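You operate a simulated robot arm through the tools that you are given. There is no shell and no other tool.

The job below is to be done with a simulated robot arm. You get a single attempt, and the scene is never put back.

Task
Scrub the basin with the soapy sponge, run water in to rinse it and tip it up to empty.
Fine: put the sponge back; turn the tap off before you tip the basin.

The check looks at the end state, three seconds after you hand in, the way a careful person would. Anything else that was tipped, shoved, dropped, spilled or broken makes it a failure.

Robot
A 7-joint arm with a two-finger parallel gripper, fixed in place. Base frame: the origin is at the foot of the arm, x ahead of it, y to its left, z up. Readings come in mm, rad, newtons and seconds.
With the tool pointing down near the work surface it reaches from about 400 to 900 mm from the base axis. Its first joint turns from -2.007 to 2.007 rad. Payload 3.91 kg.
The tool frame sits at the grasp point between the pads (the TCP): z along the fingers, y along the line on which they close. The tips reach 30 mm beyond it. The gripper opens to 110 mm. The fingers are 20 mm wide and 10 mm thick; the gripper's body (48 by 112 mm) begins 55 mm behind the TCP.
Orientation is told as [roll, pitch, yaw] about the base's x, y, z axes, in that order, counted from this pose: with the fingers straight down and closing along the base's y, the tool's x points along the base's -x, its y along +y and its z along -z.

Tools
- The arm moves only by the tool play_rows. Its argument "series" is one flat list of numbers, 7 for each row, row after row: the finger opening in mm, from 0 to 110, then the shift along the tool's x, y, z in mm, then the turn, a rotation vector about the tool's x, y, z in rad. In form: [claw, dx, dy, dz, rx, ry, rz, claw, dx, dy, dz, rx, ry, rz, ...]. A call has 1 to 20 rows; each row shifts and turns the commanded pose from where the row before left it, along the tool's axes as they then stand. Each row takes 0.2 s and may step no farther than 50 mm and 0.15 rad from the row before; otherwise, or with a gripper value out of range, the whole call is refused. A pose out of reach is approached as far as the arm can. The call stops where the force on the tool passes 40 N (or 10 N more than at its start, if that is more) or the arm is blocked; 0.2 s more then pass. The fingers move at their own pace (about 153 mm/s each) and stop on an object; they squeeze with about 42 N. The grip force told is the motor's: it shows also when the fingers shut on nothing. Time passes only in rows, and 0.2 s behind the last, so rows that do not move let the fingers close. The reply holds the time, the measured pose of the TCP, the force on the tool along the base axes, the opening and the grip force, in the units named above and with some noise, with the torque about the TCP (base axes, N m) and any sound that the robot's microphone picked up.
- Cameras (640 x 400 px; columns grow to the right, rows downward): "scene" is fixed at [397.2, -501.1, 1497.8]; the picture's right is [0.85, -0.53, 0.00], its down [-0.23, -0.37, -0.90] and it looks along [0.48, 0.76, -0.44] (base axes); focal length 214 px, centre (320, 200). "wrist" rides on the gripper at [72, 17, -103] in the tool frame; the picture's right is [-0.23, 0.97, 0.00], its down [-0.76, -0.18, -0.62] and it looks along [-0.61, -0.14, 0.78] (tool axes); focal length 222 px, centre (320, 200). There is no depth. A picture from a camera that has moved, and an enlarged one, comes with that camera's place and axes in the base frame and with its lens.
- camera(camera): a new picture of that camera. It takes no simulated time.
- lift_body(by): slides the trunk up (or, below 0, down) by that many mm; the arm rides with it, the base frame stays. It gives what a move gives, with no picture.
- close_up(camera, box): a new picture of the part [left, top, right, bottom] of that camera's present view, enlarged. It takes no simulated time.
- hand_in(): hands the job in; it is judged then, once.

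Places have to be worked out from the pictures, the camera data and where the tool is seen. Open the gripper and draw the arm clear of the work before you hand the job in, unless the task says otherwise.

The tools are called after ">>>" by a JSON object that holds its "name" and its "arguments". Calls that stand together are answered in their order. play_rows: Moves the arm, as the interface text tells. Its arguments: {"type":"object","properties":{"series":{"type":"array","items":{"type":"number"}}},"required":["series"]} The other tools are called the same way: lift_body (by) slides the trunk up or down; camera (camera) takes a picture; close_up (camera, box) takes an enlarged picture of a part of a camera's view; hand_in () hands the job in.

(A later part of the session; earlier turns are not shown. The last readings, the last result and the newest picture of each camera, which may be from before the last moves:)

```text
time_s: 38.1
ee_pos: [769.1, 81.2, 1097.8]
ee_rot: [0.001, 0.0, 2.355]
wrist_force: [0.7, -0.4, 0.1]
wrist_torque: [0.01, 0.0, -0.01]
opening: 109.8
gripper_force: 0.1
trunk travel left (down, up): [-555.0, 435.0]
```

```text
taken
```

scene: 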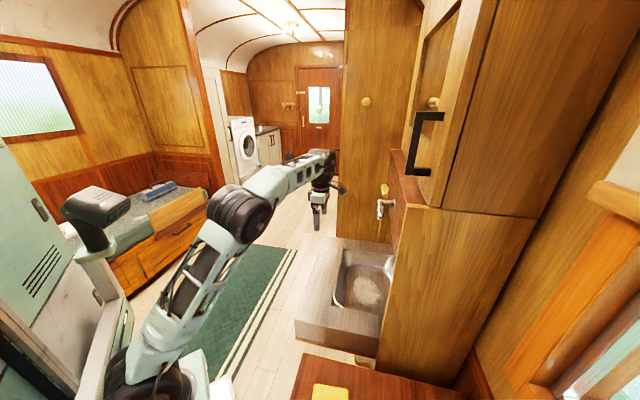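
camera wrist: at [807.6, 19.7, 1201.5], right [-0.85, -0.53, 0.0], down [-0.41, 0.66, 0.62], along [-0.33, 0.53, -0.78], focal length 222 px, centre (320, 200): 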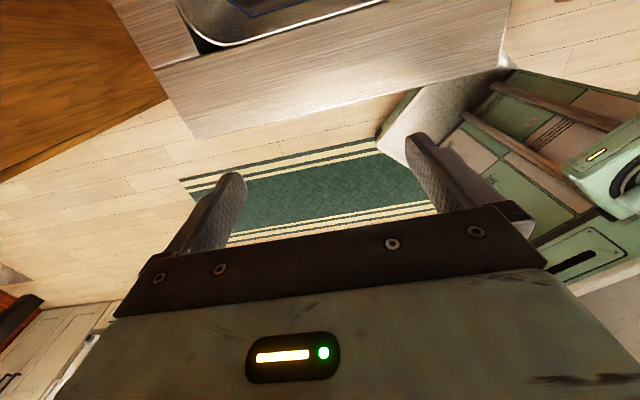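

The flip works. Now I'll test a 40° lean over the far part of the bowl, in air at z≈928.

>>> {"name": "play_rows", "arguments": {"series": [110, 0, 0, 0, 0, 0.14, 0, 110, 0, 0, 0, 0, 0.14, 0, 110, 0, 0, 0, 0, 0.14, 0, 110, 0, 0, 0, 0, 0.14, 0, 110, 0, 0, 0, 0, 0.14, 0, 110, 10, -11, 45, 0, 0, 0, 110, 10, -11, 45, 0, 0, 0, 110, 10, -11, 45, 0, 0, 0, 110, 10, -11, 45, 0, 0, 0, 110, 10, -11, 45, 0, 0, 0, 110, 10, -11, 45, 0, 0, 0]}}

>>> {"name": "camera", "arguments": {"camera": "wrist"}}

>>> {"name": "camera", "arguments": {"camera": "scene"}}

```text
time_s: 40.5
ee_pos: [968.4, -29.8, 929.8]
ee_rot: [-0.002, 0.702, 2.353]
wrist_force: [-0.6, -0.9, 0.6]
wrist_torque: [0.05, -0.01, -0.01]
opening: 110.0
gripper_force: 0.2
trunk travel left (down, up): [-555.0, 435.0]
```

```text
taken
camera wrist: at [949.6, -32.9, 1056.6], right [-0.81, -0.56, -0.15], down [-0.57, 0.82, -0.02], along [0.13, 0.07, -0.99], focal length 222 px, centre (320, 200)
```

wrist: 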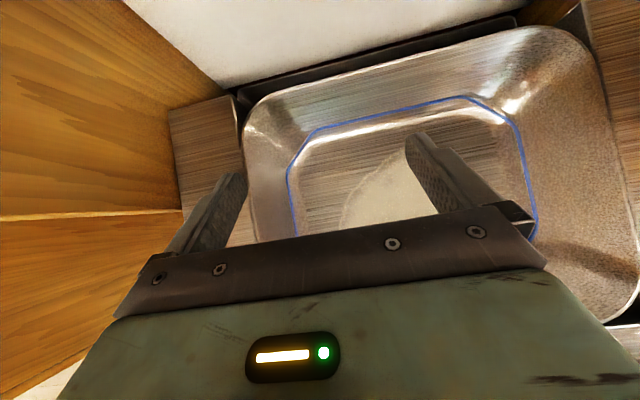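

```text
taken
```

scene: 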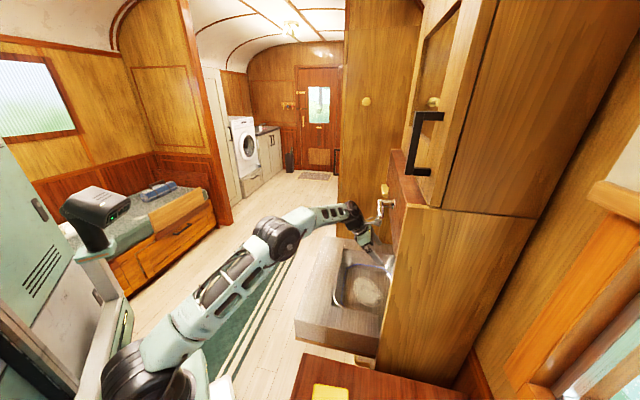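

The lean reaches (968,-30) without trouble, so I'll scrub in this flipped, 40°-leaning posture and grasp the sponge with the same lean. I'm retreating, un-leaning and turning to yaw 0.855 for the sponge.

>>> {"name": "play_rows", "arguments": {"series": [110, -10, 11, -45, 0, 0, 0, 110, -10, 11, -45, 0, 0, 0, 110, -10, 11, -45, 0, 0, 0, 110, -10, 11, -45, 0, 0, 0, 110, -10, 11, -45, 0, 0, 0, 110, -10, 11, -45, 0, 0, 0, 110, 0, 0, 0, 0, -0.14, 0, 110, 0, 0, 0, 0, -0.14, 0, 110, 0, 0, 0, 0, -0.14, 0, 110, 0, 0, 0, 0, -0.14, 0, 110, 0, 0, 0, 0, -0.14, 0]}}

>>> {"name": "play_rows", "arguments": {"series": [110, 0, 0, 0, 0, 0, 0.15, 110, 0, 0, 0, 0, 0, 0.15, 110, 0, 0, 0, 0, 0, 0.15, 110, 0, 0, 0, 0, 0, 0.15, 110, 0, 0, 0, 0, 0, 0.15, 110, 0, 0, 0, 0, 0, 0.15, 110, 0, 0, 0, 0, 0, 0.15, 110, 0, 0, 0, 0, 0, 0.15, 110, 0, 0, 0, 0, 0, 0.15, 110, 0, 0, 0, 0, 0, 0.15]}}

>>> {"name": "play_rows", "arguments": {"series": [110, 46, -12, 0, 0, 0, 0, 110, 46, -12, 0, 0, 0, 0, 110, 46, -12, 0, 0, 0, 0, 110, 46, -12, 0, 0, 0, 0, 110, 46, -12, 0, 0, 0, 0, 110, 46, -12, 0, 0, 0, 0, 110, 46, -12, 0, 0, 0, 0, 110, 46, -12, 0, 0, 0, 0, 110, 0, 0, 0, 0, 0.14, 0, 110, 0, 0, 0, 0, 0.14, 0, 110, 0, 0, 0, 0, 0.14, 0, 110, 0, 0, 0, 0, 0.14, 0, 110, 0, 0, 0, 0, 0.14, 0]}}

>>> {"name": "camera", "arguments": {"camera": "wrist"}}

```text
time_s: 42.9
ee_pos: [766.6, 82.6, 1096.0]
ee_rot: [0.002, -0.002, 2.355]
wrist_force: [0.8, -0.5, 0.5]
wrist_torque: [0.03, 0.01, 0.0]
opening: 110.1
gripper_force: 0.1
trunk travel left (down, up): [-555.0, 435.0]
```

```text
time_s: 45.1
ee_pos: [767.5, 81.7, 1096.7]
ee_rot: [-0.001, 0.001, 0.851]
wrist_force: [-0.5, 0.7, 1.1]
wrist_torque: [0.01, 0.01, 0.03]
opening: 110.2
gripper_force: 0.1
trunk travel left (down, up): [-555.0, 435.0]
```

```text
time_s: 47.9
ee_pos: [597.9, -259.1, 1096.3]
ee_rot: [-0.002, 0.702, 0.853]
wrist_force: [-0.2, 0.0, -0.4]
wrist_torque: [0.02, -0.05, 0.02]
opening: 109.8
gripper_force: 0.0
trunk travel left (down, up): [-555.0, 435.0]
```

```text
taken
camera wrist: at [594.2, -238.8, 1223.5], right [-0.62, 0.77, -0.15], down [0.78, 0.63, -0.02], along [0.08, -0.12, -0.99], focal length 222 px, centre (320, 200)
```

wrist: 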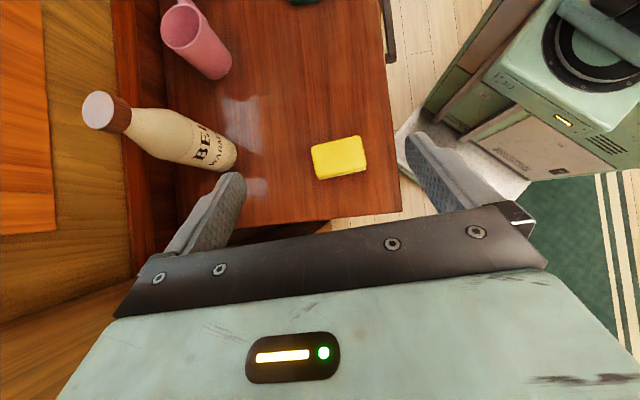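

A near-vertical view of the sponge. I'll enlarge it to measure the corners.

>>> {"name": "close_up", "arguments": {"camera": "wrist", "box": [296, 120, 392, 180]}}

>>> {"name": "close_up", "arguments": {"camera": "wrist", "box": [200, 100, 440, 250]}}

```text
6.67 times, centred on (344, 150) of wrist
camera zoom: at [594.2, -238.8, 1223.5], right [-0.62, 0.77, -0.15], down [0.78, 0.63, -0.02], along [0.08, -0.12, -0.99], focal length 1481 px, centre (160, 533)
```

zoom: 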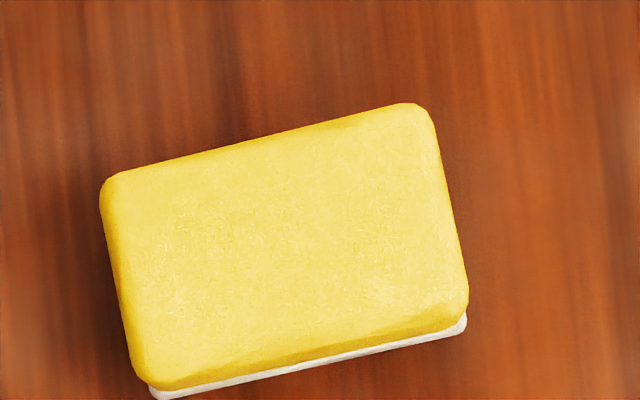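

```text
2.67 times, centred on (320, 175) of wrist
camera zoom: at [594.2, -238.8, 1223.5], right [-0.62, 0.77, -0.15], down [0.78, 0.63, -0.02], along [0.08, -0.12, -0.99], focal length 592 px, centre (320, 267)
```

zoom: 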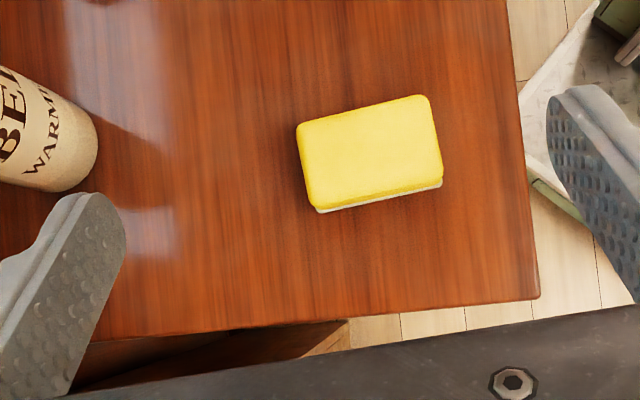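

I'll lower by 120 mm for a second, closer fix on the sponge and desk height.

>>> {"name": "lift_body", "arguments": {"by": -120}}

>>> {"name": "camera", "arguments": {"camera": "wrist"}}

>>> {"name": "close_up", "arguments": {"camera": "wrist", "box": [260, 80, 420, 180]}}

>>> {"name": "close_up", "arguments": {"camera": "wrist", "box": [200, 60, 500, 248]}}

```text
time_s: 49.4
ee_pos: [599.4, -258.9, 975.6]
ee_rot: [0.0, 0.7, 0.851]
wrist_force: [0.6, 0.4, -0.6]
wrist_torque: [-0.01, 0.0, 0.0]
opening: 109.9
gripper_force: 0.1
trunk travel left (down, up): [-435.0, 555.0]
```

```text
taken
camera wrist: at [594.3, -238.9, 1103.2], right [-0.62, 0.77, -0.15], down [0.78, 0.63, -0.01], along [0.08, -0.12, -0.99], focal length 222 px, centre (320, 200)
```

wrist: 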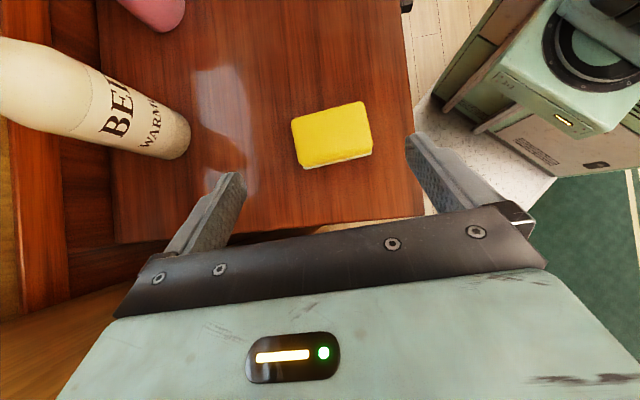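

```text
4.00 times, centred on (340, 130) of wrist
camera zoom: at [594.3, -238.9, 1103.2], right [-0.62, 0.77, -0.15], down [0.78, 0.63, -0.01], along [0.08, -0.12, -0.99], focal length 888 px, centre (240, 480)
```

zoom: 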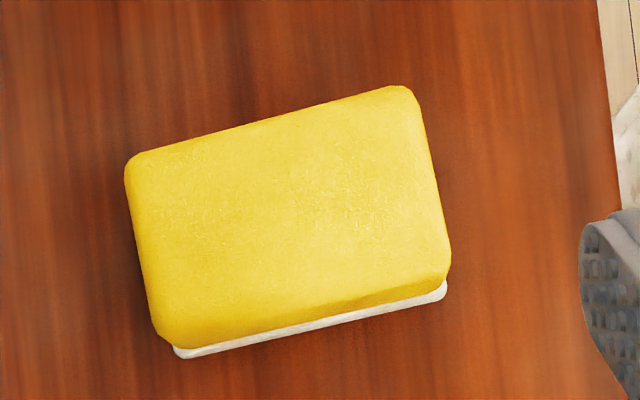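

```text
2.13 times, centred on (350, 154) of wrist
camera zoom: at [594.3, -238.9, 1103.2], right [-0.62, 0.77, -0.15], down [0.78, 0.63, -0.01], along [0.08, -0.12, -0.99], focal length 473 px, centre (256, 298)
```

zoom: 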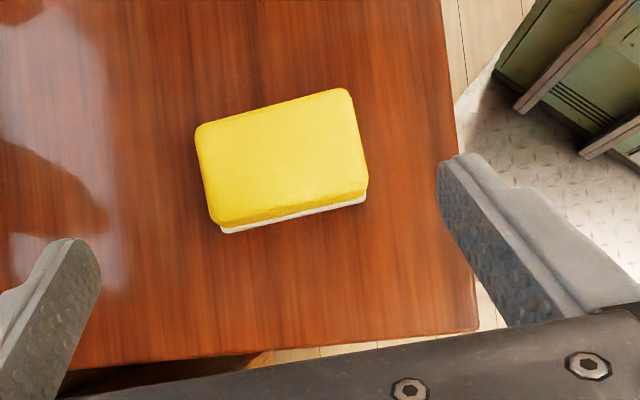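

The sponge lines up with the tool: centre 68 mm ahead along the lean direction, 6 mm to the +y side, about 85 by 57 mm, top near z≈852. I'll descend so the open fingers straddle its long axis, stopping well above the desk.

>>> {"name": "play_rows", "arguments": {"series": [110, -8.5, 2, 38.8, 0, 0, 0, 110, -8.5, 2, 38.8, 0, 0, 0, 110, -8.5, 1.8, 38.8, 0, 0, 0, 110, 0, 0, 0, 0, 0, 0]}}

>>> {"name": "camera", "arguments": {"camera": "wrist"}}

>>> {"name": "close_up", "arguments": {"camera": "scene", "box": [270, 320, 398, 400]}}

```text
time_s: 50.4
ee_pos: [556.9, -296.7, 871.1]
ee_rot: [0.001, 0.699, 0.854]
wrist_force: [-0.2, -0.4, 0.5]
wrist_torque: [0.01, 0.02, 0.0]
opening: 110.0
gripper_force: 0.0
trunk travel left (down, up): [-435.0, 555.0]
```

```text
taken
camera wrist: at [552.9, -276.9, 998.0], right [-0.62, 0.77, -0.15], down [0.78, 0.62, -0.01], along [0.08, -0.12, -0.99], focal length 222 px, centre (320, 200)
```

wrist: 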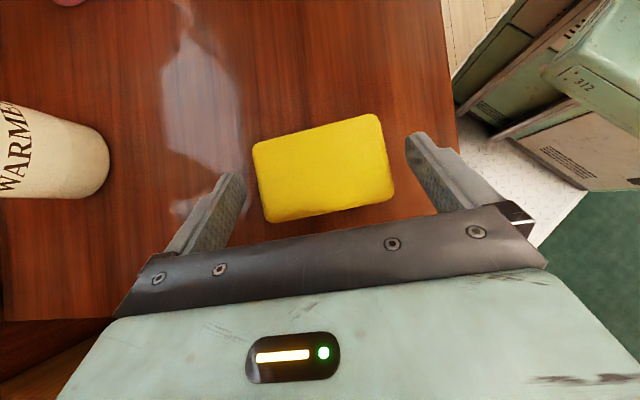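

```text
5.00 times, centred on (334, 360) of scene
camera zoom: at [397.2, -501.1, 1497.8], right [0.85, -0.53, 0.0], down [-0.23, -0.37, -0.9], along [0.48, 0.76, -0.44], focal length 1072 px, centre (250, -600)
```

zoom: 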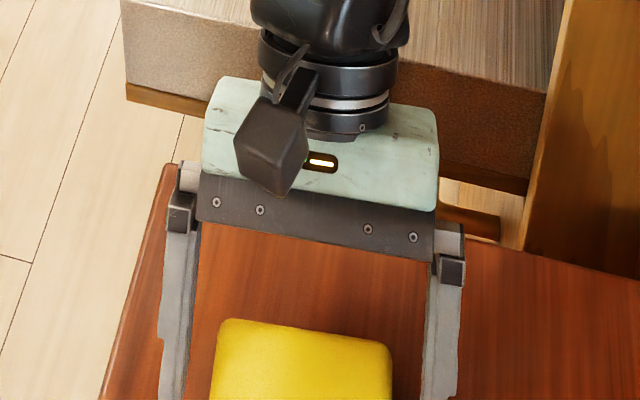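

The sponge is centred between the fingers. I'll ease down 8 mm in small steps, watching the force.

>>> {"name": "play_rows", "arguments": {"series": [110, -1.3, 0, 1.5, 0, 0, 0, 110, -1.3, 0, 1.5, 0, 0, 0, 110, -1.3, 0, 1.5, 0, 0, 0, 110, -1.3, 0, 1.5, 0, 0, 0]}}

>>> {"name": "camera", "arguments": {"camera": "wrist"}}

>>> {"name": "close_up", "arguments": {"camera": "wrist", "box": [200, 100, 460, 262]}}

```text
time_s: 51.4
ee_pos: [558.5, -298.4, 861.8]
ee_rot: [0.002, 0.699, 0.854]
wrist_force: [0.4, 0.4, -0.2]
wrist_torque: [-0.02, 0.0, -0.01]
opening: 110.3
gripper_force: 0.0
trunk travel left (down, up): [-435.0, 555.0]
```

```text
taken
camera wrist: at [554.4, -277.0, 989.2], right [-0.62, 0.77, -0.15], down [0.78, 0.63, -0.01], along [0.08, -0.12, -0.99], focal length 222 px, centre (320, 200)
```

wrist: 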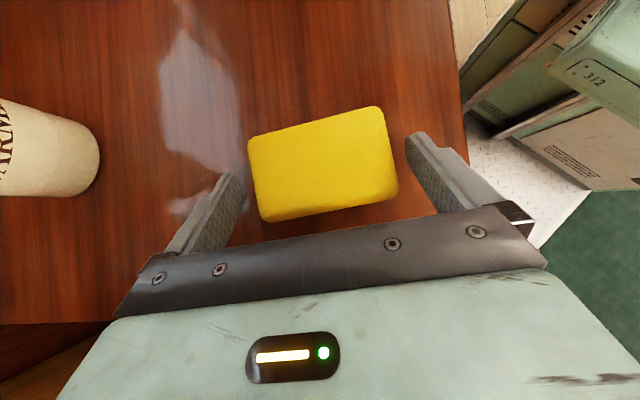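

```text
2.46 times, centred on (330, 181) of wrist
camera zoom: at [554.4, -277.0, 989.2], right [-0.62, 0.77, -0.15], down [0.78, 0.63, -0.01], along [0.08, -0.12, -0.99], focal length 547 px, centre (295, 247)
```

zoom: 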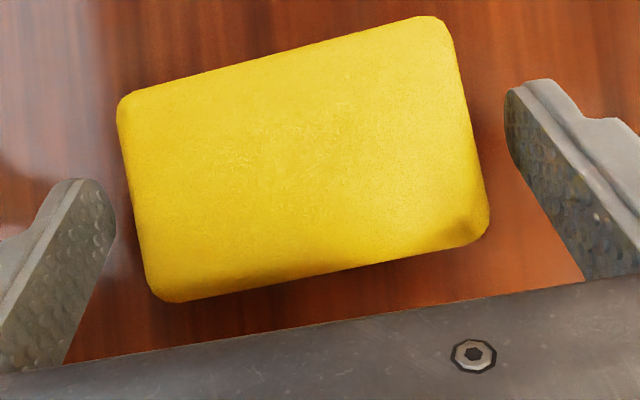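

No contact yet. I'll go down another 4 mm, then close.

>>> {"name": "play_rows", "arguments": {"series": [110, -1.3, 0, 1.5, 0, 0, 0, 110, -1.3, 0, 1.5, 0, 0, 0]}}

```text
time_s: 52.0
ee_pos: [557.9, -296.5, 859.2]
ee_rot: [0.002, 0.699, 0.854]
wrist_force: [0.3, -0.5, 1.4]
wrist_torque: [-0.02, -0.02, -0.02]
opening: 109.8
gripper_force: 0.0
trunk travel left (down, up): [-435.0, 555.0]
```

Still free. Another 3 mm to get more finger overlap.

>>> {"name": "play_rows", "arguments": {"series": [110, -1, 0, 1.2, 0, 0, 0, 110, -1, 0, 1.2, 0, 0, 0]}}

```text
time_s: 52.6
ee_pos: [557.6, -296.7, 854.3]
ee_rot: [0.001, 0.701, 0.853]
wrist_force: [-1.5, -0.3, 0.3]
wrist_torque: [-0.03, -0.01, 0.02]
opening: 109.9
gripper_force: 0.1
trunk travel left (down, up): [-435.0, 555.0]
```

Good overlap now and no desk contact. Closing on the sponge.

>>> {"name": "play_rows", "arguments": {"series": [70, 0, 0, 0, 0, 0, 0, 70, 0, 0, 0, 0, 0, 0, 70, 0, 0, 0, 0, 0, 0, 70, 0, 0, 0, 0, 0, 0]}}

>>> {"name": "camera", "arguments": {"camera": "wrist"}}

```text
time_s: 53.6
ee_pos: [558.5, -297.4, 855.8]
ee_rot: [0.002, 0.701, 0.853]
wrist_force: [-0.1, 0.0, 0.6]
wrist_torque: [0.0, -0.05, 0.01]
opening: 84.2
gripper_force: 41.7
trunk travel left (down, up): [-435.0, 555.0]
```

```text
taken
camera wrist: at [553.0, -277.0, 981.8], right [-0.62, 0.77, -0.15], down [0.78, 0.63, -0.01], along [0.08, -0.12, -0.99], focal length 222 px, centre (320, 200)
```

wrist: 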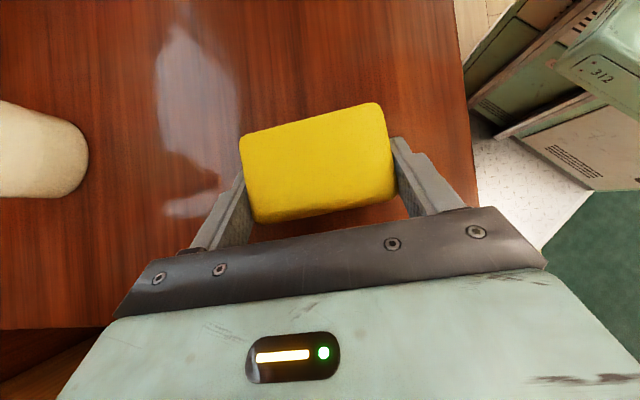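

Gripped at 84 mm with 42 N. I'll note the grasp pose (558,-297,856; yaw 0.853, lean 0.70) for returning it. Lifting with the trunk.

>>> {"name": "lift_body", "arguments": {"by": 240}}

>>> {"name": "camera", "arguments": {"camera": "wrist"}}

>>> {"name": "close_up", "arguments": {"camera": "scene", "box": [240, 200, 400, 400]}}

```text
time_s: 56.1
ee_pos: [556.4, -297.0, 1095.3]
ee_rot: [0.0, 0.699, 0.853]
wrist_force: [-0.5, -0.4, -0.4]
wrist_torque: [-0.01, 0.0, 0.0]
opening: 70.0
gripper_force: 0.1
trunk travel left (down, up): [-675.0, 315.0]
```

```text
taken
camera wrist: at [553.0, -277.0, 1221.7], right [-0.62, 0.77, -0.15], down [0.78, 0.63, -0.01], along [0.08, -0.12, -0.99], focal length 222 px, centre (320, 200)
```

wrist: 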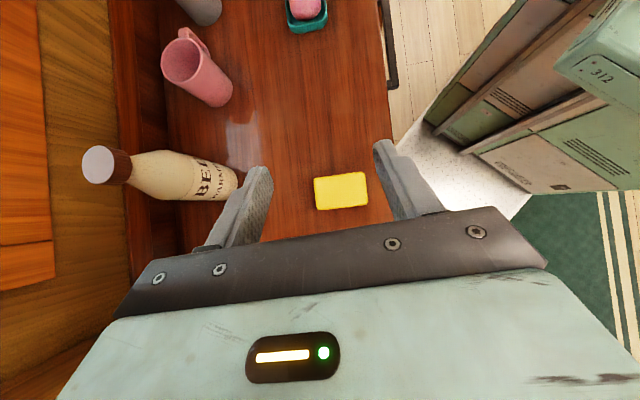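

```text
2.00 times, centred on (320, 300) of scene
camera zoom: at [397.2, -501.1, 1497.8], right [0.85, -0.53, 0.0], down [-0.23, -0.37, -0.9], along [0.48, 0.76, -0.44], focal length 429 px, centre (320, 0)
```

zoom: 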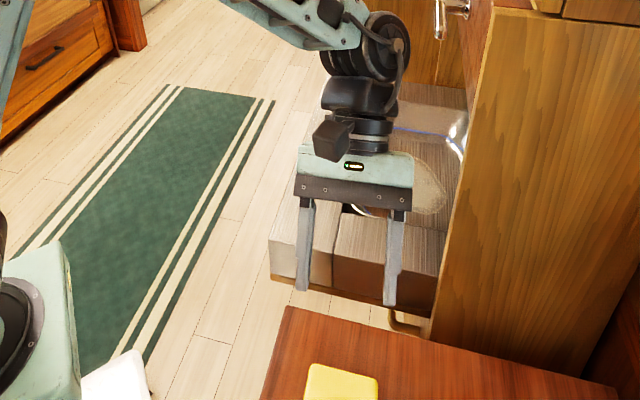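

The sponge slipped out (opening went to 70) and is still on the desk. I'll look closely at how it lies now.

>>> {"name": "close_up", "arguments": {"camera": "wrist", "box": [276, 150, 404, 230]}}

>>> {"name": "close_up", "arguments": {"camera": "scene", "box": [290, 340, 386, 400]}}

```text
5.00 times, centred on (340, 190) of wrist
camera zoom: at [553.0, -277.0, 1221.7], right [-0.62, 0.77, -0.15], down [0.78, 0.63, -0.01], along [0.08, -0.12, -0.99], focal length 1111 px, centre (220, 250)
```

zoom: 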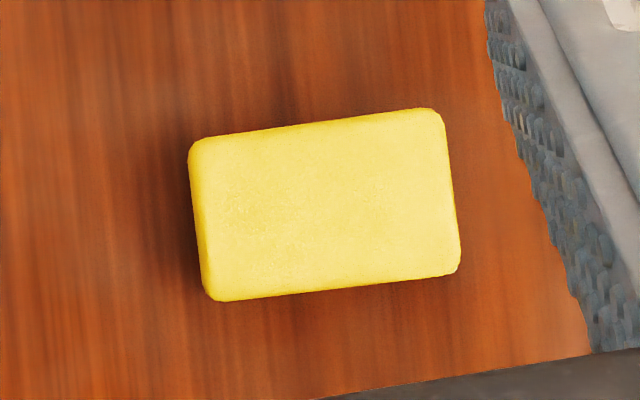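

```text
6.67 times, centred on (338, 370) of scene
camera zoom: at [397.2, -501.1, 1497.8], right [0.85, -0.53, 0.0], down [-0.23, -0.37, -0.9], along [0.48, 0.76, -0.44], focal length 1430 px, centre (200, -933)
```

zoom: 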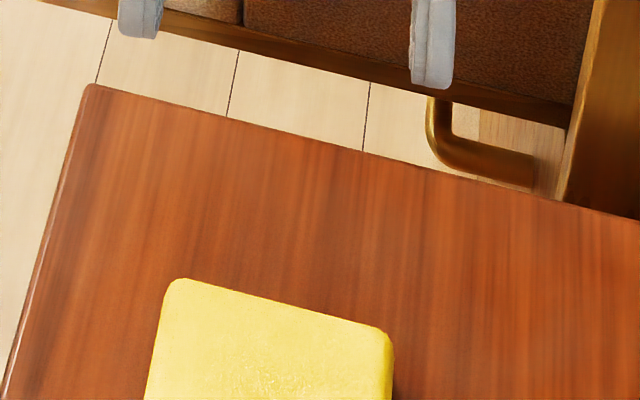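

The desk top works out at z≈826 and the sponge about 30 mm thick. It has shifted about 5 mm and turned slightly. I'll reopen, align to its new angle and come back down by trunk.

>>> {"name": "play_rows", "arguments": {"series": [110, -4.6, 0, -3.9, -0.04, 0, 0.047, 110, 0, 0, 0, 0, 0, 0, 110, 0, 0, 0, 0, 0, 0]}}

>>> {"name": "lift_body", "arguments": {"by": -200}}

>>> {"name": "camera", "arguments": {"camera": "wrist"}}

>>> {"name": "close_up", "arguments": {"camera": "wrist", "box": [200, 100, 460, 262]}}

```text
time_s: 56.9
ee_pos: [562.1, -291.7, 1094.4]
ee_rot: [-0.001, 0.699, 0.792]
wrist_force: [-0.1, 0.2, -0.6]
wrist_torque: [0.0, -0.02, -0.01]
opening: 110.0
gripper_force: 0.1
trunk travel left (down, up): [-675.0, 315.0]
```

```text
time_s: 59.1
ee_pos: [561.8, -290.8, 895.2]
ee_rot: [-0.001, 0.701, 0.792]
wrist_force: [-0.2, -1.1, 0.0]
wrist_torque: [-0.03, 0.01, 0.01]
opening: 109.9
gripper_force: 0.1
trunk travel left (down, up): [-475.0, 515.0]
```

```text
taken
camera wrist: at [558.2, -271.3, 1021.9], right [-0.57, 0.81, -0.15], down [0.82, 0.58, -0.01], along [0.07, -0.13, -0.99], focal length 222 px, centre (320, 200)
```

wrist: 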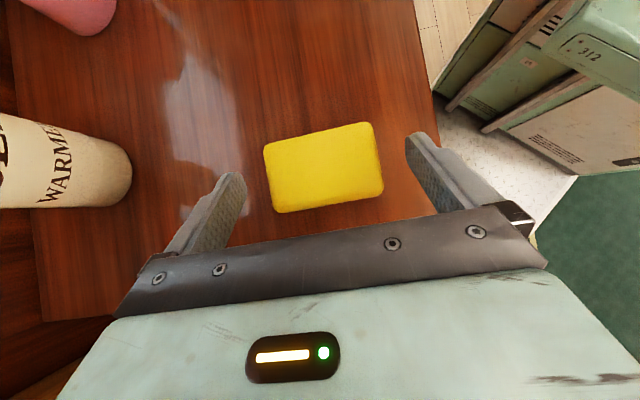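

```text
2.46 times, centred on (330, 181) of wrist
camera zoom: at [558.2, -271.3, 1021.9], right [-0.57, 0.81, -0.15], down [0.82, 0.58, -0.01], along [0.07, -0.13, -0.99], focal length 547 px, centre (295, 247)
```

zoom: 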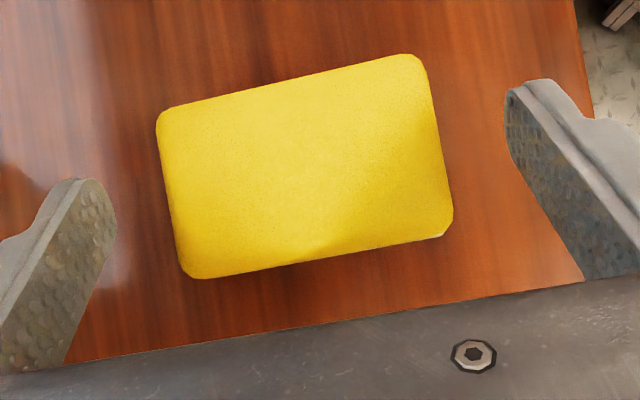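

Aligned. Descending to z≈857 and closing, this time with a slow lift to watch the grip.

>>> {"name": "play_rows", "arguments": {"series": [110, -7.2, 0, 10.6, 0, 0, 0, 110, -7.2, 0, 10.6, 0, 0, 0, 110, -7, 0, 10.5, 0, 0, 0, 110, 0, 0, 0, 0, 0, 0]}}

>>> {"name": "play_rows", "arguments": {"series": [60, 0, 0, 0, 0, 0, 0, 60, 0, 0, 0, 0, 0, 0, 60, 0, 0, 0, 0, 0, 0, 60, 0, 0, 0, 0, 0, 0]}}

>>> {"name": "play_rows", "arguments": {"series": [60, 3.2, 0, -3.8, 0, 0, 0, 60, 3.2, 0, -3.8, 0, 0, 0, 60, 0, 0, 0, 0, 0, 0]}}

>>> {"name": "camera", "arguments": {"camera": "wrist"}}

>>> {"name": "camera", "arguments": {"camera": "scene"}}

```text
time_s: 60.1
ee_pos: [557.7, -296.8, 856.3]
ee_rot: [0.0, 0.7, 0.793]
wrist_force: [0.2, -1.1, -0.5]
wrist_torque: [0.02, -0.03, 0.01]
opening: 109.9
gripper_force: 0.0
trunk travel left (down, up): [-475.0, 515.0]
```

```text
time_s: 61.1
ee_pos: [558.1, -296.1, 857.1]
ee_rot: [0.0, 0.7, 0.793]
wrist_force: [0.8, 0.1, 0.7]
wrist_torque: [0.02, 0.0, -0.01]
opening: 83.8
gripper_force: 42.3
trunk travel left (down, up): [-475.0, 515.0]
```

```text
time_s: 61.9
ee_pos: [558.3, -295.2, 868.3]
ee_rot: [0.003, 0.7, 0.792]
wrist_force: [-0.3, 0.6, -0.5]
wrist_torque: [-0.01, -0.01, 0.02]
opening: 83.9
gripper_force: 41.7
trunk travel left (down, up): [-475.0, 515.0]
```

```text
taken
camera wrist: at [555.1, -275.1, 994.1], right [-0.57, 0.81, -0.15], down [0.82, 0.58, -0.01], along [0.07, -0.13, -0.99], focal length 222 px, centre (320, 200)
```

wrist: 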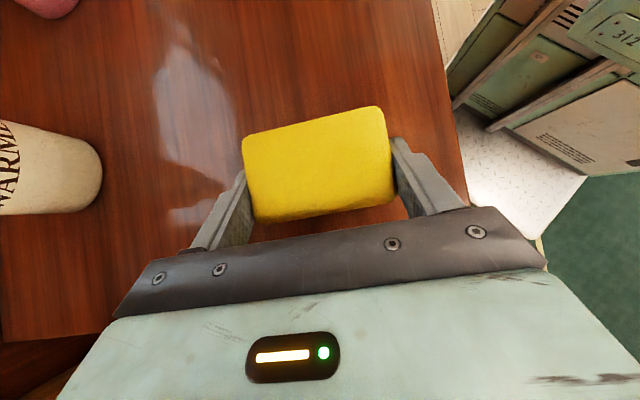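

```text
taken
```

scene: 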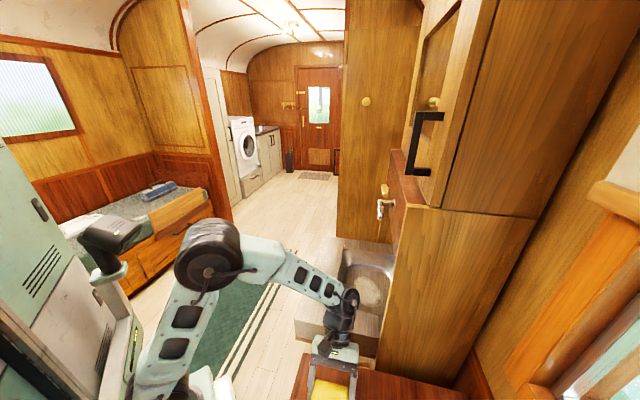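

The sponge is lifting with the fingers (opening steady at 84). Continuing slowly upward by rows.

>>> {"name": "play_rows", "arguments": {"series": [60, 6.4, 0, -7.6, 0, 0, 0, 60, 6.4, 0, -7.6, 0, 0, 0, 60, 6.4, 0, -7.6, 0, 0, 0, 60, 6.4, 0, -7.6, 0, 0, 0, 60, 6.4, 0, -7.6, 0, 0, 0, 60, 0, 0, 0, 0, 0, 0]}}

>>> {"name": "camera", "arguments": {"camera": "wrist"}}

```text
time_s: 63.3
ee_pos: [558.8, -294.8, 918.1]
ee_rot: [0.002, 0.7, 0.791]
wrist_force: [0.5, 0.2, 0.2]
wrist_torque: [0.04, 0.01, 0.0]
opening: 83.9
gripper_force: 42.1
trunk travel left (down, up): [-475.0, 515.0]
```

```text
taken
camera wrist: at [555.7, -274.6, 1043.1], right [-0.57, 0.81, -0.15], down [0.82, 0.58, -0.01], along [0.07, -0.13, -0.99], focal length 222 px, centre (320, 200)
```

wrist: 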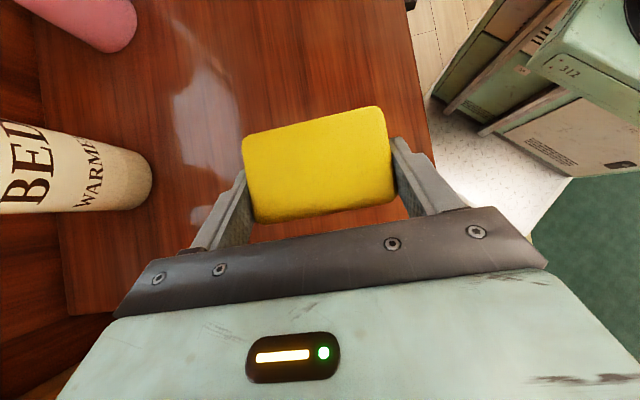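

The grip is solid. I'll raise it, carry it toward the counter front, and turn to the basin yaw while keeping the lean.

>>> {"name": "play_rows", "arguments": {"series": [60, 13.9, 0, -16.5, 0, 0, 0, 60, 13.9, 0, -16.5, 0, 0, 0, 60, 13.9, 0, -16.5, 0, 0, 0, 60, 13.9, 0, -16.5, 0, 0, 0, 60, 13.9, 0, -16.5, 0, 0, 0, 60, 13.9, 0, -16.5, 0, 0, 0, 60, -21, 14.2, -17.7, 0, 0, 0, 60, -21, 14.2, -17.7, 0, 0, 0, 60, -21, 14.2, -17.7, 0, 0, 0, 60, -21, 14.2, -17.7, 0, 0, 0, 60, -21, 14.2, -17.7, 0, 0, 0, 60, -21, 14.2, -17.7, 0, 0, 0, 60, -21, 14.2, -17.7, 0, 0, 0, 60, -21, 14.2, -17.7, 0, 0, 0, 60, -21, 14.2, -17.7, 0, 0, 0, 60, -21, 14.2, -17.7, 0, 0, 0]}}

>>> {"name": "play_rows", "arguments": {"series": [60, 0, 0, 0, 0.0916, 0, -0.1088, 60, 0, 0, 0, 0.0916, 0, -0.1088, 60, 0, 0, 0, 0.0916, 0, -0.1088, 60, 0, 0, 0, 0.0916, 0, -0.1088, 60, 0, 0, 0, 0.0916, 0, -0.1088, 60, 0, 0, 0, 0.0916, 0, -0.1088, 60, 0, 0, 0, 0.0916, 0, -0.1088, 60, 0, 0, 0, 0.0916, 0, -0.1088, 60, 0, 0, 0, 0.0916, 0, -0.1088, 60, 0, 0, 0, 0.0916, 0, -0.1088, 60, 0, 0, 0, 0.0916, 0, -0.1088]}}

>>> {"name": "camera", "arguments": {"camera": "wrist"}}

>>> {"name": "camera", "arguments": {"camera": "scene"}}

```text
time_s: 66.7
ee_pos: [646.2, -18.0, 1044.8]
ee_rot: [0.001, 0.701, 0.794]
wrist_force: [0.5, 0.8, 0.4]
wrist_torque: [-0.01, 0.04, -0.04]
opening: 83.9
gripper_force: 41.6
out of reach, approached as far as the arm can: row 16
trunk travel left (down, up): [-475.0, 515.0]
```

```text
time_s: 69.1
ee_pos: [644.0, -18.1, 1042.9]
ee_rot: [0.0, 0.698, 2.359]
wrist_force: [0.3, 0.9, 0.0]
wrist_torque: [-0.01, 0.03, 0.0]
opening: 83.8
gripper_force: 42.4
trunk travel left (down, up): [-475.0, 515.0]
```

```text
taken
camera wrist: at [625.5, -21.2, 1170.7], right [-0.81, -0.57, -0.15], down [-0.57, 0.82, -0.01], along [0.13, 0.07, -0.99], focal length 222 px, centre (320, 200)
```

wrist: 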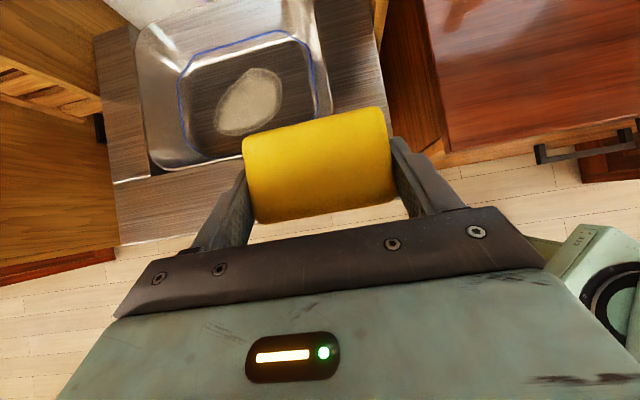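

```text
taken
```

scene: 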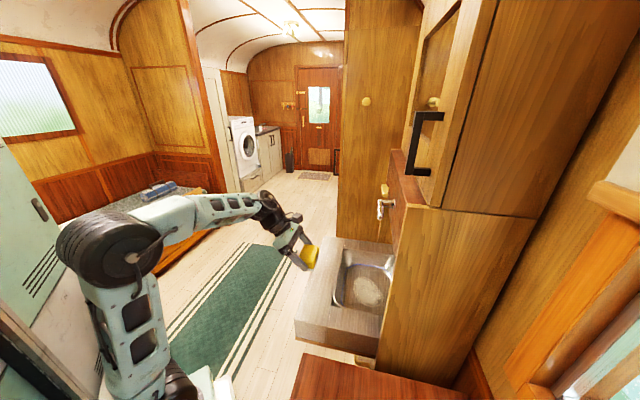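

Sponge is held level and the basin is visible from above. I'll enlarge the bowl to fix the stain's extents.

>>> {"name": "close_up", "arguments": {"camera": "wrist", "box": [90, 0, 410, 200]}}

```text
2.00 times, centred on (250, 100) of wrist
camera zoom: at [625.5, -21.2, 1170.7], right [-0.81, -0.57, -0.15], down [-0.57, 0.82, -0.01], along [0.13, 0.07, -0.99], focal length 444 px, centre (460, 400)
```

zoom: 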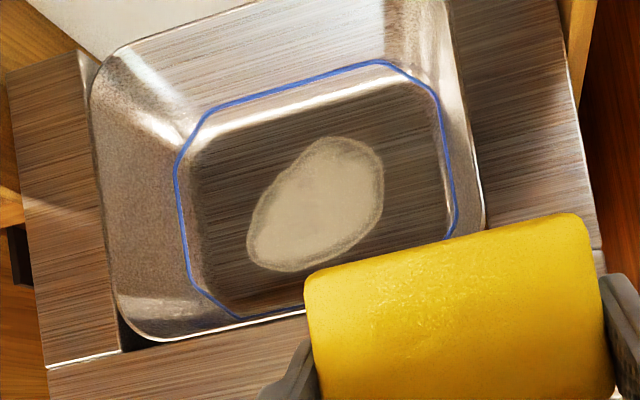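

The stain spans roughly u 528–685 and v 638–760 on a floor near z≈735–740. I'll move over the bowl, then lower the sponge inside in stages.

>>> {"name": "play_rows", "arguments": {"series": [60, 10.8, -18, 25.5, 0, 0, 0, 60, 10.8, -18, 25.5, 0, 0, 0, 60, 10.8, -18, 25.5, 0, 0, 0, 60, 10.8, -18, 25.5, 0, 0, 0, 60, 10.8, -18, 25.5, 0, 0, 0, 60, 10.8, -18, 25.5, 0, 0, 0, 60, 10.8, -18, 25.5, 0, 0, 0, 60, 10.8, -18, 25.5, 0, 0, 0, 60, 10.8, -18, 25.5, 0, 0, 0, 60, 0, 0, 0, 0, 0, 0]}}

>>> {"name": "camera", "arguments": {"camera": "wrist"}}

>>> {"name": "camera", "arguments": {"camera": "scene"}}

```text
time_s: 71.3
ee_pos: [920.8, -62.7, 934.2]
ee_rot: [0.0, 0.7, 2.357]
wrist_force: [0.7, 0.1, -0.6]
wrist_torque: [0.0, 0.02, -0.02]
opening: 83.8
gripper_force: 42.4
trunk travel left (down, up): [-475.0, 515.0]
```

```text
taken
camera wrist: at [901.3, -66.2, 1061.2], right [-0.81, -0.57, -0.15], down [-0.57, 0.82, -0.01], along [0.13, 0.07, -0.99], focal length 222 px, centre (320, 200)
```

wrist: 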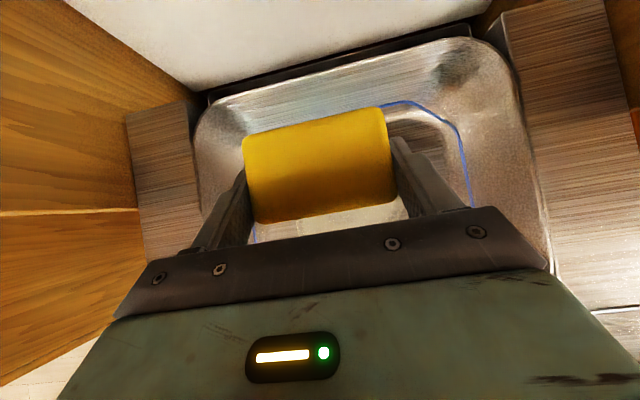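

```text
taken
```

scene: 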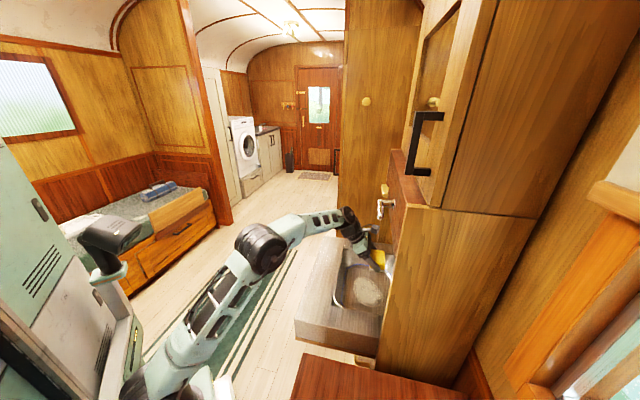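

The sponge is centred over the bowl, with the spout well above and behind. Lowering into the bowl.

>>> {"name": "play_rows", "arguments": {"series": [60, -18, 0, 21.4, 0, 0, 0, 60, -18, 0, 21.4, 0, 0, 0, 60, -18, 0, 21.4, 0, 0, 0, 60, -18, 0, 21.4, 0, 0, 0, 60, -18, 0, 21.4, 0, 0, 0, 60, 0, 0, 0, 0, 0, 0]}}

>>> {"name": "play_rows", "arguments": {"series": [60, -2.6, 0, 3.1, 0, 0, 0, 60, -2.6, 0, 3.1, 0, 0, 0, 60, 0, 0, 0, 0, 0, 0]}}

>>> {"name": "camera", "arguments": {"camera": "wrist"}}

>>> {"name": "close_up", "arguments": {"camera": "scene", "box": [300, 200, 428, 320]}}

```text
time_s: 72.7
ee_pos: [917.4, -60.2, 793.7]
ee_rot: [-0.001, 0.7, 2.356]
wrist_force: [-0.1, -0.1, 0.0]
wrist_torque: [-0.01, 0.01, -0.01]
opening: 84.2
gripper_force: 42.3
trunk travel left (down, up): [-475.0, 515.0]
```

```text
time_s: 73.6
ee_pos: [919.4, -60.4, 792.1]
ee_rot: [-0.009, 0.71, 2.352]
wrist_force: [-2.3, 0.7, 13.8]
wrist_torque: [-0.28, 0.58, -0.1]
opening: 84.1
gripper_force: 42.6
trunk travel left (down, up): [-475.0, 515.0]
stopped in row 3: the force on the tool passed its limit at 41 N (the readings are from after the stop); the commanded pose is now the measured one
```

```text
taken
camera wrist: at [898.7, -63.7, 918.5], right [-0.81, -0.57, -0.16], down [-0.57, 0.82, -0.02], along [0.14, 0.07, -0.99], focal length 222 px, centre (320, 200)
```

wrist: 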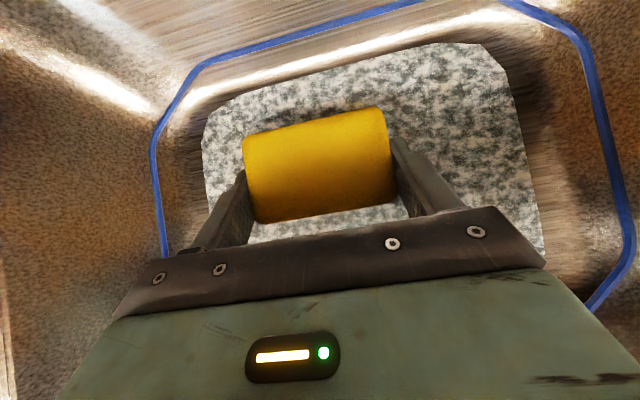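

```text
3.33 times, centred on (364, 260) of scene
camera zoom: at [397.2, -501.1, 1497.8], right [0.85, -0.53, 0.0], down [-0.23, -0.37, -0.9], along [0.48, 0.76, -0.44], focal length 715 px, centre (173, 0)
```

zoom: 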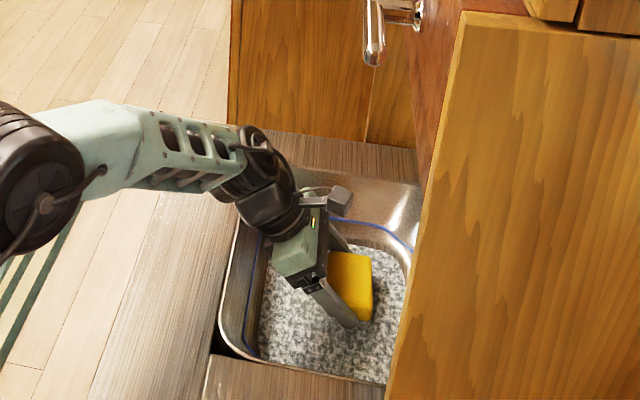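

On contact the whole bowl floor turned sudsy, so the floor is at about z≈761 and lathering works. I'll scrub with gentle strokes across the stain area.

>>> {"name": "play_rows", "arguments": {"series": [60, 0, 12, 0, 0, 0, 0, 60, 0, 12, 0, 0, 0, 0, 60, 0, 12, 0, 0, 0, 0, 60, 0, 11, 0, 0, 0, 0, 60, -11.5, 0, -9.7, 0, 0, 0, 60, -11.5, 0, -9.7, 0, 0, 0, 60, 0, -12, 0, 0, 0, 0, 60, 0, -12, 0, 0, 0, 0, 60, 0, -12, 0, 0, 0, 0, 60, 0, -12, 0, 0, 0, 0, 60, 0, -12, 0, 0, 0, 0, 60, 0, -12, 0, 0, 0, 0, 60, 0, -12, 0, 0, 0, 0]}}

>>> {"name": "camera", "arguments": {"camera": "wrist"}}

```text
time_s: 76.2
ee_pos: [917.3, -21.1, 791.9]
ee_rot: [-0.009, 0.713, 2.351]
wrist_force: [0.0, -1.7, 7.6]
wrist_torque: [-0.14, 0.24, 0.05]
opening: 84.0
gripper_force: 41.3
trunk travel left (down, up): [-475.0, 515.0]
stopped in row 13: the force on the tool passed its limit at 43 N (the readings are from after the stop); the commanded pose is now the measured one
```

```text
taken
camera wrist: at [896.0, -24.3, 918.2], right [-0.81, -0.57, -0.16], down [-0.57, 0.82, -0.03], along [0.14, 0.07, -0.99], focal length 222 px, centre (320, 200)
```

wrist: 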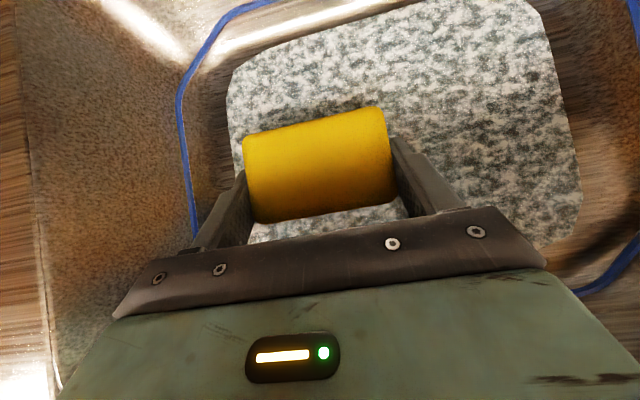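

The suds are thickening. I'll ease off slightly and do the far-side strokes as well.

>>> {"name": "play_rows", "arguments": {"series": [60, 0.6, 0, -0.8, 0, 0, 0, 60, 9, 0, 7.7, 0, 0, 0, 60, 9, 0, 7.7, 0, 0, 0, 60, 9, 0, 7.7, 0, 0, 0, 60, 9, 0, 7.7, 0, 0, 0, 60, 9, 0, 7.7, 0, 0, 0, 60, 0, 12, 0, 0, 0, 0, 60, 0, 12, 0, 0, 0, 0, 60, 0, 12, 0, 0, 0, 0, 60, 0, 12, 0, 0, 0, 0, 60, 0, 12, 0, 0, 0, 0, 60, 0, 12, 0, 0, 0, 0, 60, -9, 0, -7.7, 0, 0, 0, 60, -9, 0, -7.7, 0, 0, 0, 60, 0, -12, 0, 0, 0, 0, 60, 0, -12, 0, 0, 0, 0, 60, 0, -12, 0, 0, 0, 0, 60, 0, -12, 0, 0, 0, 0]}}

>>> {"name": "camera", "arguments": {"camera": "wrist"}}

>>> {"name": "close_up", "arguments": {"camera": "scene", "box": [300, 200, 428, 320]}}

```text
time_s: 80.0
ee_pos: [923.6, -62.9, 792.1]
ee_rot: [-0.007, 0.709, 2.351]
wrist_force: [-1.3, -1.7, 4.5]
wrist_torque: [-0.17, 0.19, 0.02]
opening: 83.6
gripper_force: 42.3
trunk travel left (down, up): [-475.0, 515.0]
```

```text
taken
camera wrist: at [903.7, -66.9, 918.2], right [-0.81, -0.57, -0.15], down [-0.57, 0.82, -0.02], along [0.14, 0.07, -0.99], focal length 222 px, centre (320, 200)
```

wrist: 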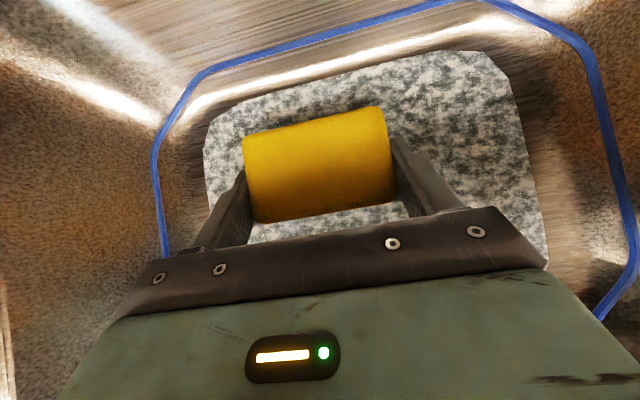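

```text
3.33 times, centred on (364, 260) of scene
camera zoom: at [397.2, -501.1, 1497.8], right [0.85, -0.53, 0.0], down [-0.23, -0.37, -0.9], along [0.48, 0.76, -0.44], focal length 715 px, centre (173, 0)
```

zoom: 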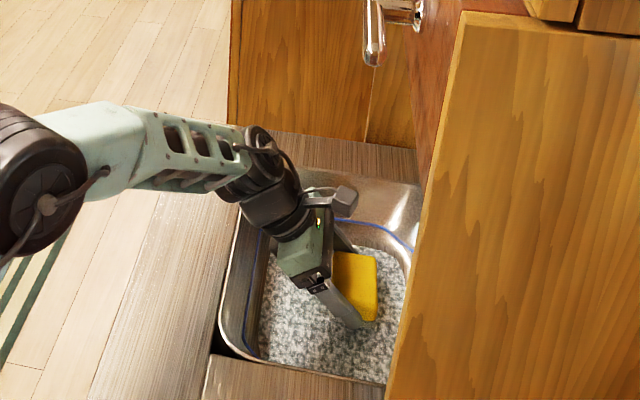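

I'll do another couple of scrubbing passes for thoroughness.

>>> {"name": "play_rows", "arguments": {"series": [60, 0, 14, 0, 0, 0, 0, 60, 0, 14, 0, 0, 0, 0, 60, 0, 14, 0, 0, 0, 0, 60, -9, 0, -7.7, 0, 0, 0, 60, -9, 0, -7.7, 0, 0, 0, 60, -9, 0, -7.7, 0, 0, 0, 60, 0, -14, 0, 0, 0, 0, 60, 0, -14, 0, 0, 0, 0, 60, 0, -14, 0, 0, 0, 0, 60, 0, -14, 0, 0, 0, 0, 60, 0, -14, 0, 0, 0, 0, 60, 9, 0, 7.7, 0, 0, 0, 60, 9, 0, 7.7, 0, 0, 0, 60, 9, 0, 7.7, 0, 0, 0, 60, 9, 0, 7.7, 0, 0, 0, 60, 0, 14, 0, 0, 0, 0, 60, 0, 14, 0, 0, 0, 0, 60, 0, 14, 0, 0, 0, 0, 60, 0, 14, 0, 0, 0, 0]}}

>>> {"name": "camera", "arguments": {"camera": "wrist"}}

```text
time_s: 84.0
ee_pos: [912.4, -89.0, 792.3]
ee_rot: [-0.007, 0.71, 2.352]
wrist_force: [0.2, -0.3, -0.8]
wrist_torque: [0.02, -0.02, -0.02]
opening: 84.0
gripper_force: 41.9
trunk travel left (down, up): [-475.0, 515.0]
```

```text
taken
camera wrist: at [892.8, -93.0, 918.6], right [-0.81, -0.57, -0.15], down [-0.57, 0.82, -0.02], along [0.14, 0.07, -0.99], focal length 222 px, centre (320, 200)
```

wrist: 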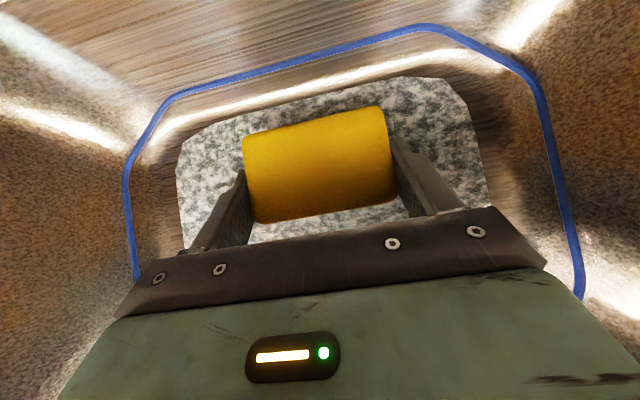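

Contact has lightened and the floor looks evenly lathered. I'll lift out and look at the floor.

>>> {"name": "play_rows", "arguments": {"series": [60, 14.8, 0, -17.6, 0, 0, 0, 60, 14.8, 0, -17.6, 0, 0, 0, 60, 14.8, 0, -17.6, 0, 0, 0, 60, 14.8, 0, -17.6, 0, 0, 0, 60, 14.8, 0, -17.6, 0, 0, 0, 60, 14.8, 0, -17.6, 0, 0, 0, 60, -10.8, 16, -25.5, 0, 0, 0, 60, -10.8, 16, -25.5, 0, 0, 0, 60, -10.8, 16, -25.5, 0, 0, 0, 60, -10.8, 16, -25.5, 0, 0, 0, 60, -10.8, 16, -25.5, 0, 0, 0, 60, -10.8, 16, -25.5, 0, 0, 0, 60, -10.8, 16, -25.5, 0, 0, 0, 60, -10.8, 16, -25.5, 0, 0, 0, 60, -10.8, 10, -25.5, 0, 0, 0]}}

>>> {"name": "camera", "arguments": {"camera": "wrist"}}

>>> {"name": "close_up", "arguments": {"camera": "scene", "box": [300, 220, 428, 310]}}

```text
time_s: 87.2
ee_pos: [655.9, -32.6, 1038.4]
ee_rot: [-0.006, 0.71, 2.351]
wrist_force: [0.4, -0.1, -1.0]
wrist_torque: [0.01, -0.02, -0.02]
opening: 83.8
gripper_force: 42.1
trunk travel left (down, up): [-475.0, 515.0]
```

```text
taken
camera wrist: at [635.8, -34.8, 1165.1], right [-0.81, -0.57, -0.15], down [-0.57, 0.82, -0.02], along [0.14, 0.07, -0.99], focal length 222 px, centre (320, 200)
```

wrist: 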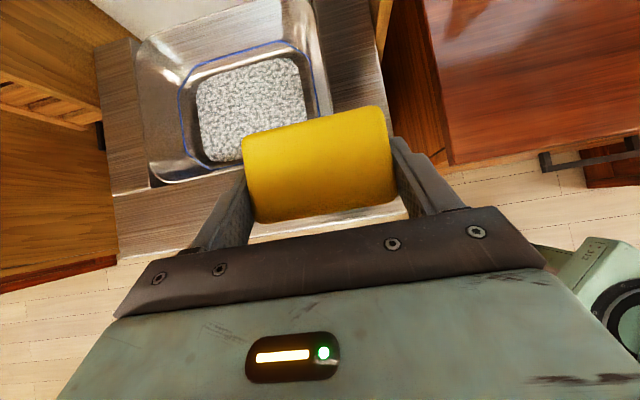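

```text
4.44 times, centred on (364, 265) of scene
camera zoom: at [397.2, -501.1, 1497.8], right [0.85, -0.53, 0.0], down [-0.23, -0.37, -0.9], along [0.48, 0.76, -0.44], focal length 953 px, centre (124, -89)
```

zoom: 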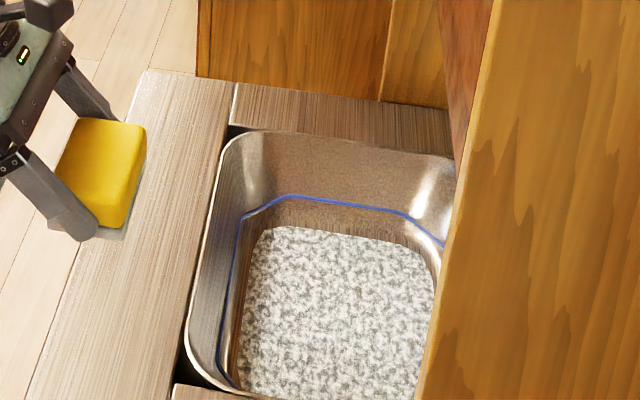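

The whole floor is lathered. Now I'll return the sponge: move back toward the desk and turn to the original yaw.

>>> {"name": "play_rows", "arguments": {"series": [60, 8.9, 26, 7.6, 0, 0, 0, 60, 8.9, 26, 7.6, 0, 0, 0, 60, 8.9, 26, 7.6, 0, 0, 0, 60, 0, 0, 0, -0.0888, 0, 0.1033, 60, 0, 0, 0, -0.0888, 0, 0.1033, 60, 0, 0, 0, -0.0888, 0, 0.1033, 60, 0, 0, 0, -0.0888, 0, 0.1033, 60, 0, 0, 0, -0.0888, 0, 0.1033, 60, 0, 0, 0, -0.0888, 0, 0.1033, 60, 0, 0, 0, -0.0888, 0, 0.1033, 60, 0, 0, 0, -0.0888, 0, 0.1033, 60, 0, 0, 0, -0.0888, 0, 0.1033, 60, 0, 0, 0, -0.0888, 0, 0.1033, 60, 0, 0, 0, -0.0888, 0, 0.1033]}}

>>> {"name": "camera", "arguments": {"camera": "wrist"}}

```text
time_s: 90.2
ee_pos: [624.4, -111.6, 1039.9]
ee_rot: [0.0, 0.706, 0.853]
wrist_force: [-0.5, 0.2, 0.2]
wrist_torque: [0.0, 0.02, 0.0]
opening: 83.9
gripper_force: 41.6
trunk travel left (down, up): [-475.0, 515.0]
```

```text
taken
camera wrist: at [620.3, -90.5, 1166.0], right [-0.62, 0.77, -0.15], down [0.78, 0.63, -0.02], along [0.08, -0.13, -0.99], focal length 222 px, centre (320, 200)
```

wrist: 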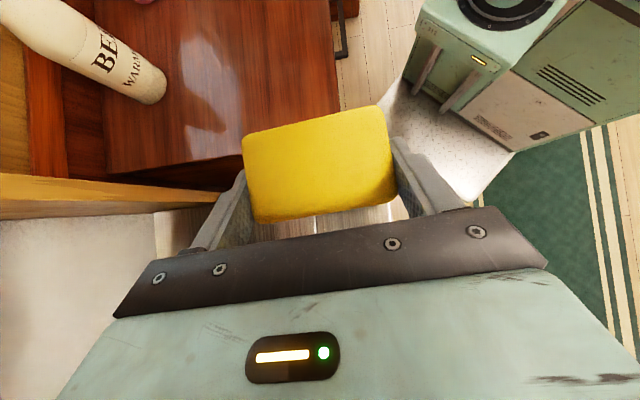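

Heading matches. Moving over the sponge's original spot and down to z≈900.

>>> {"name": "play_rows", "arguments": {"series": [60, 8, -11.7, 37.5, 0, 0, 0, 60, 8, -11.7, 37.5, 0, 0, 0, 60, 8, -11.7, 37.5, 0, 0, 0, 60, 8, -11.7, 37.5, 0, 0, 0, 60, 8, -11.7, 37.5, 0, 0, 0, 60, 8.2, -11.8, 37.5, 0, 0, 0, 60, 0, 0, 0, 0, 0, 0]}}

>>> {"name": "camera", "arguments": {"camera": "wrist"}}

```text
time_s: 91.8
ee_pos: [555.9, -298.0, 897.5]
ee_rot: [0.001, 0.705, 0.858]
wrist_force: [-0.2, -0.4, -0.7]
wrist_torque: [0.0, -0.02, 0.0]
opening: 84.0
gripper_force: 42.2
trunk travel left (down, up): [-475.0, 515.0]
```

```text
taken
camera wrist: at [552.4, -277.0, 1023.6], right [-0.62, 0.77, -0.15], down [0.78, 0.63, -0.02], along [0.08, -0.13, -0.99], focal length 222 px, centre (320, 200)
```

wrist: 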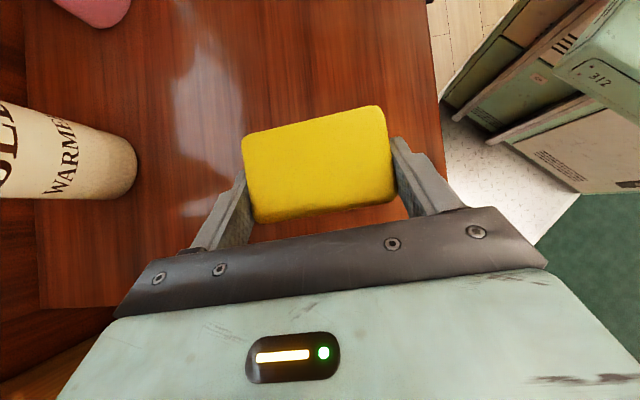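

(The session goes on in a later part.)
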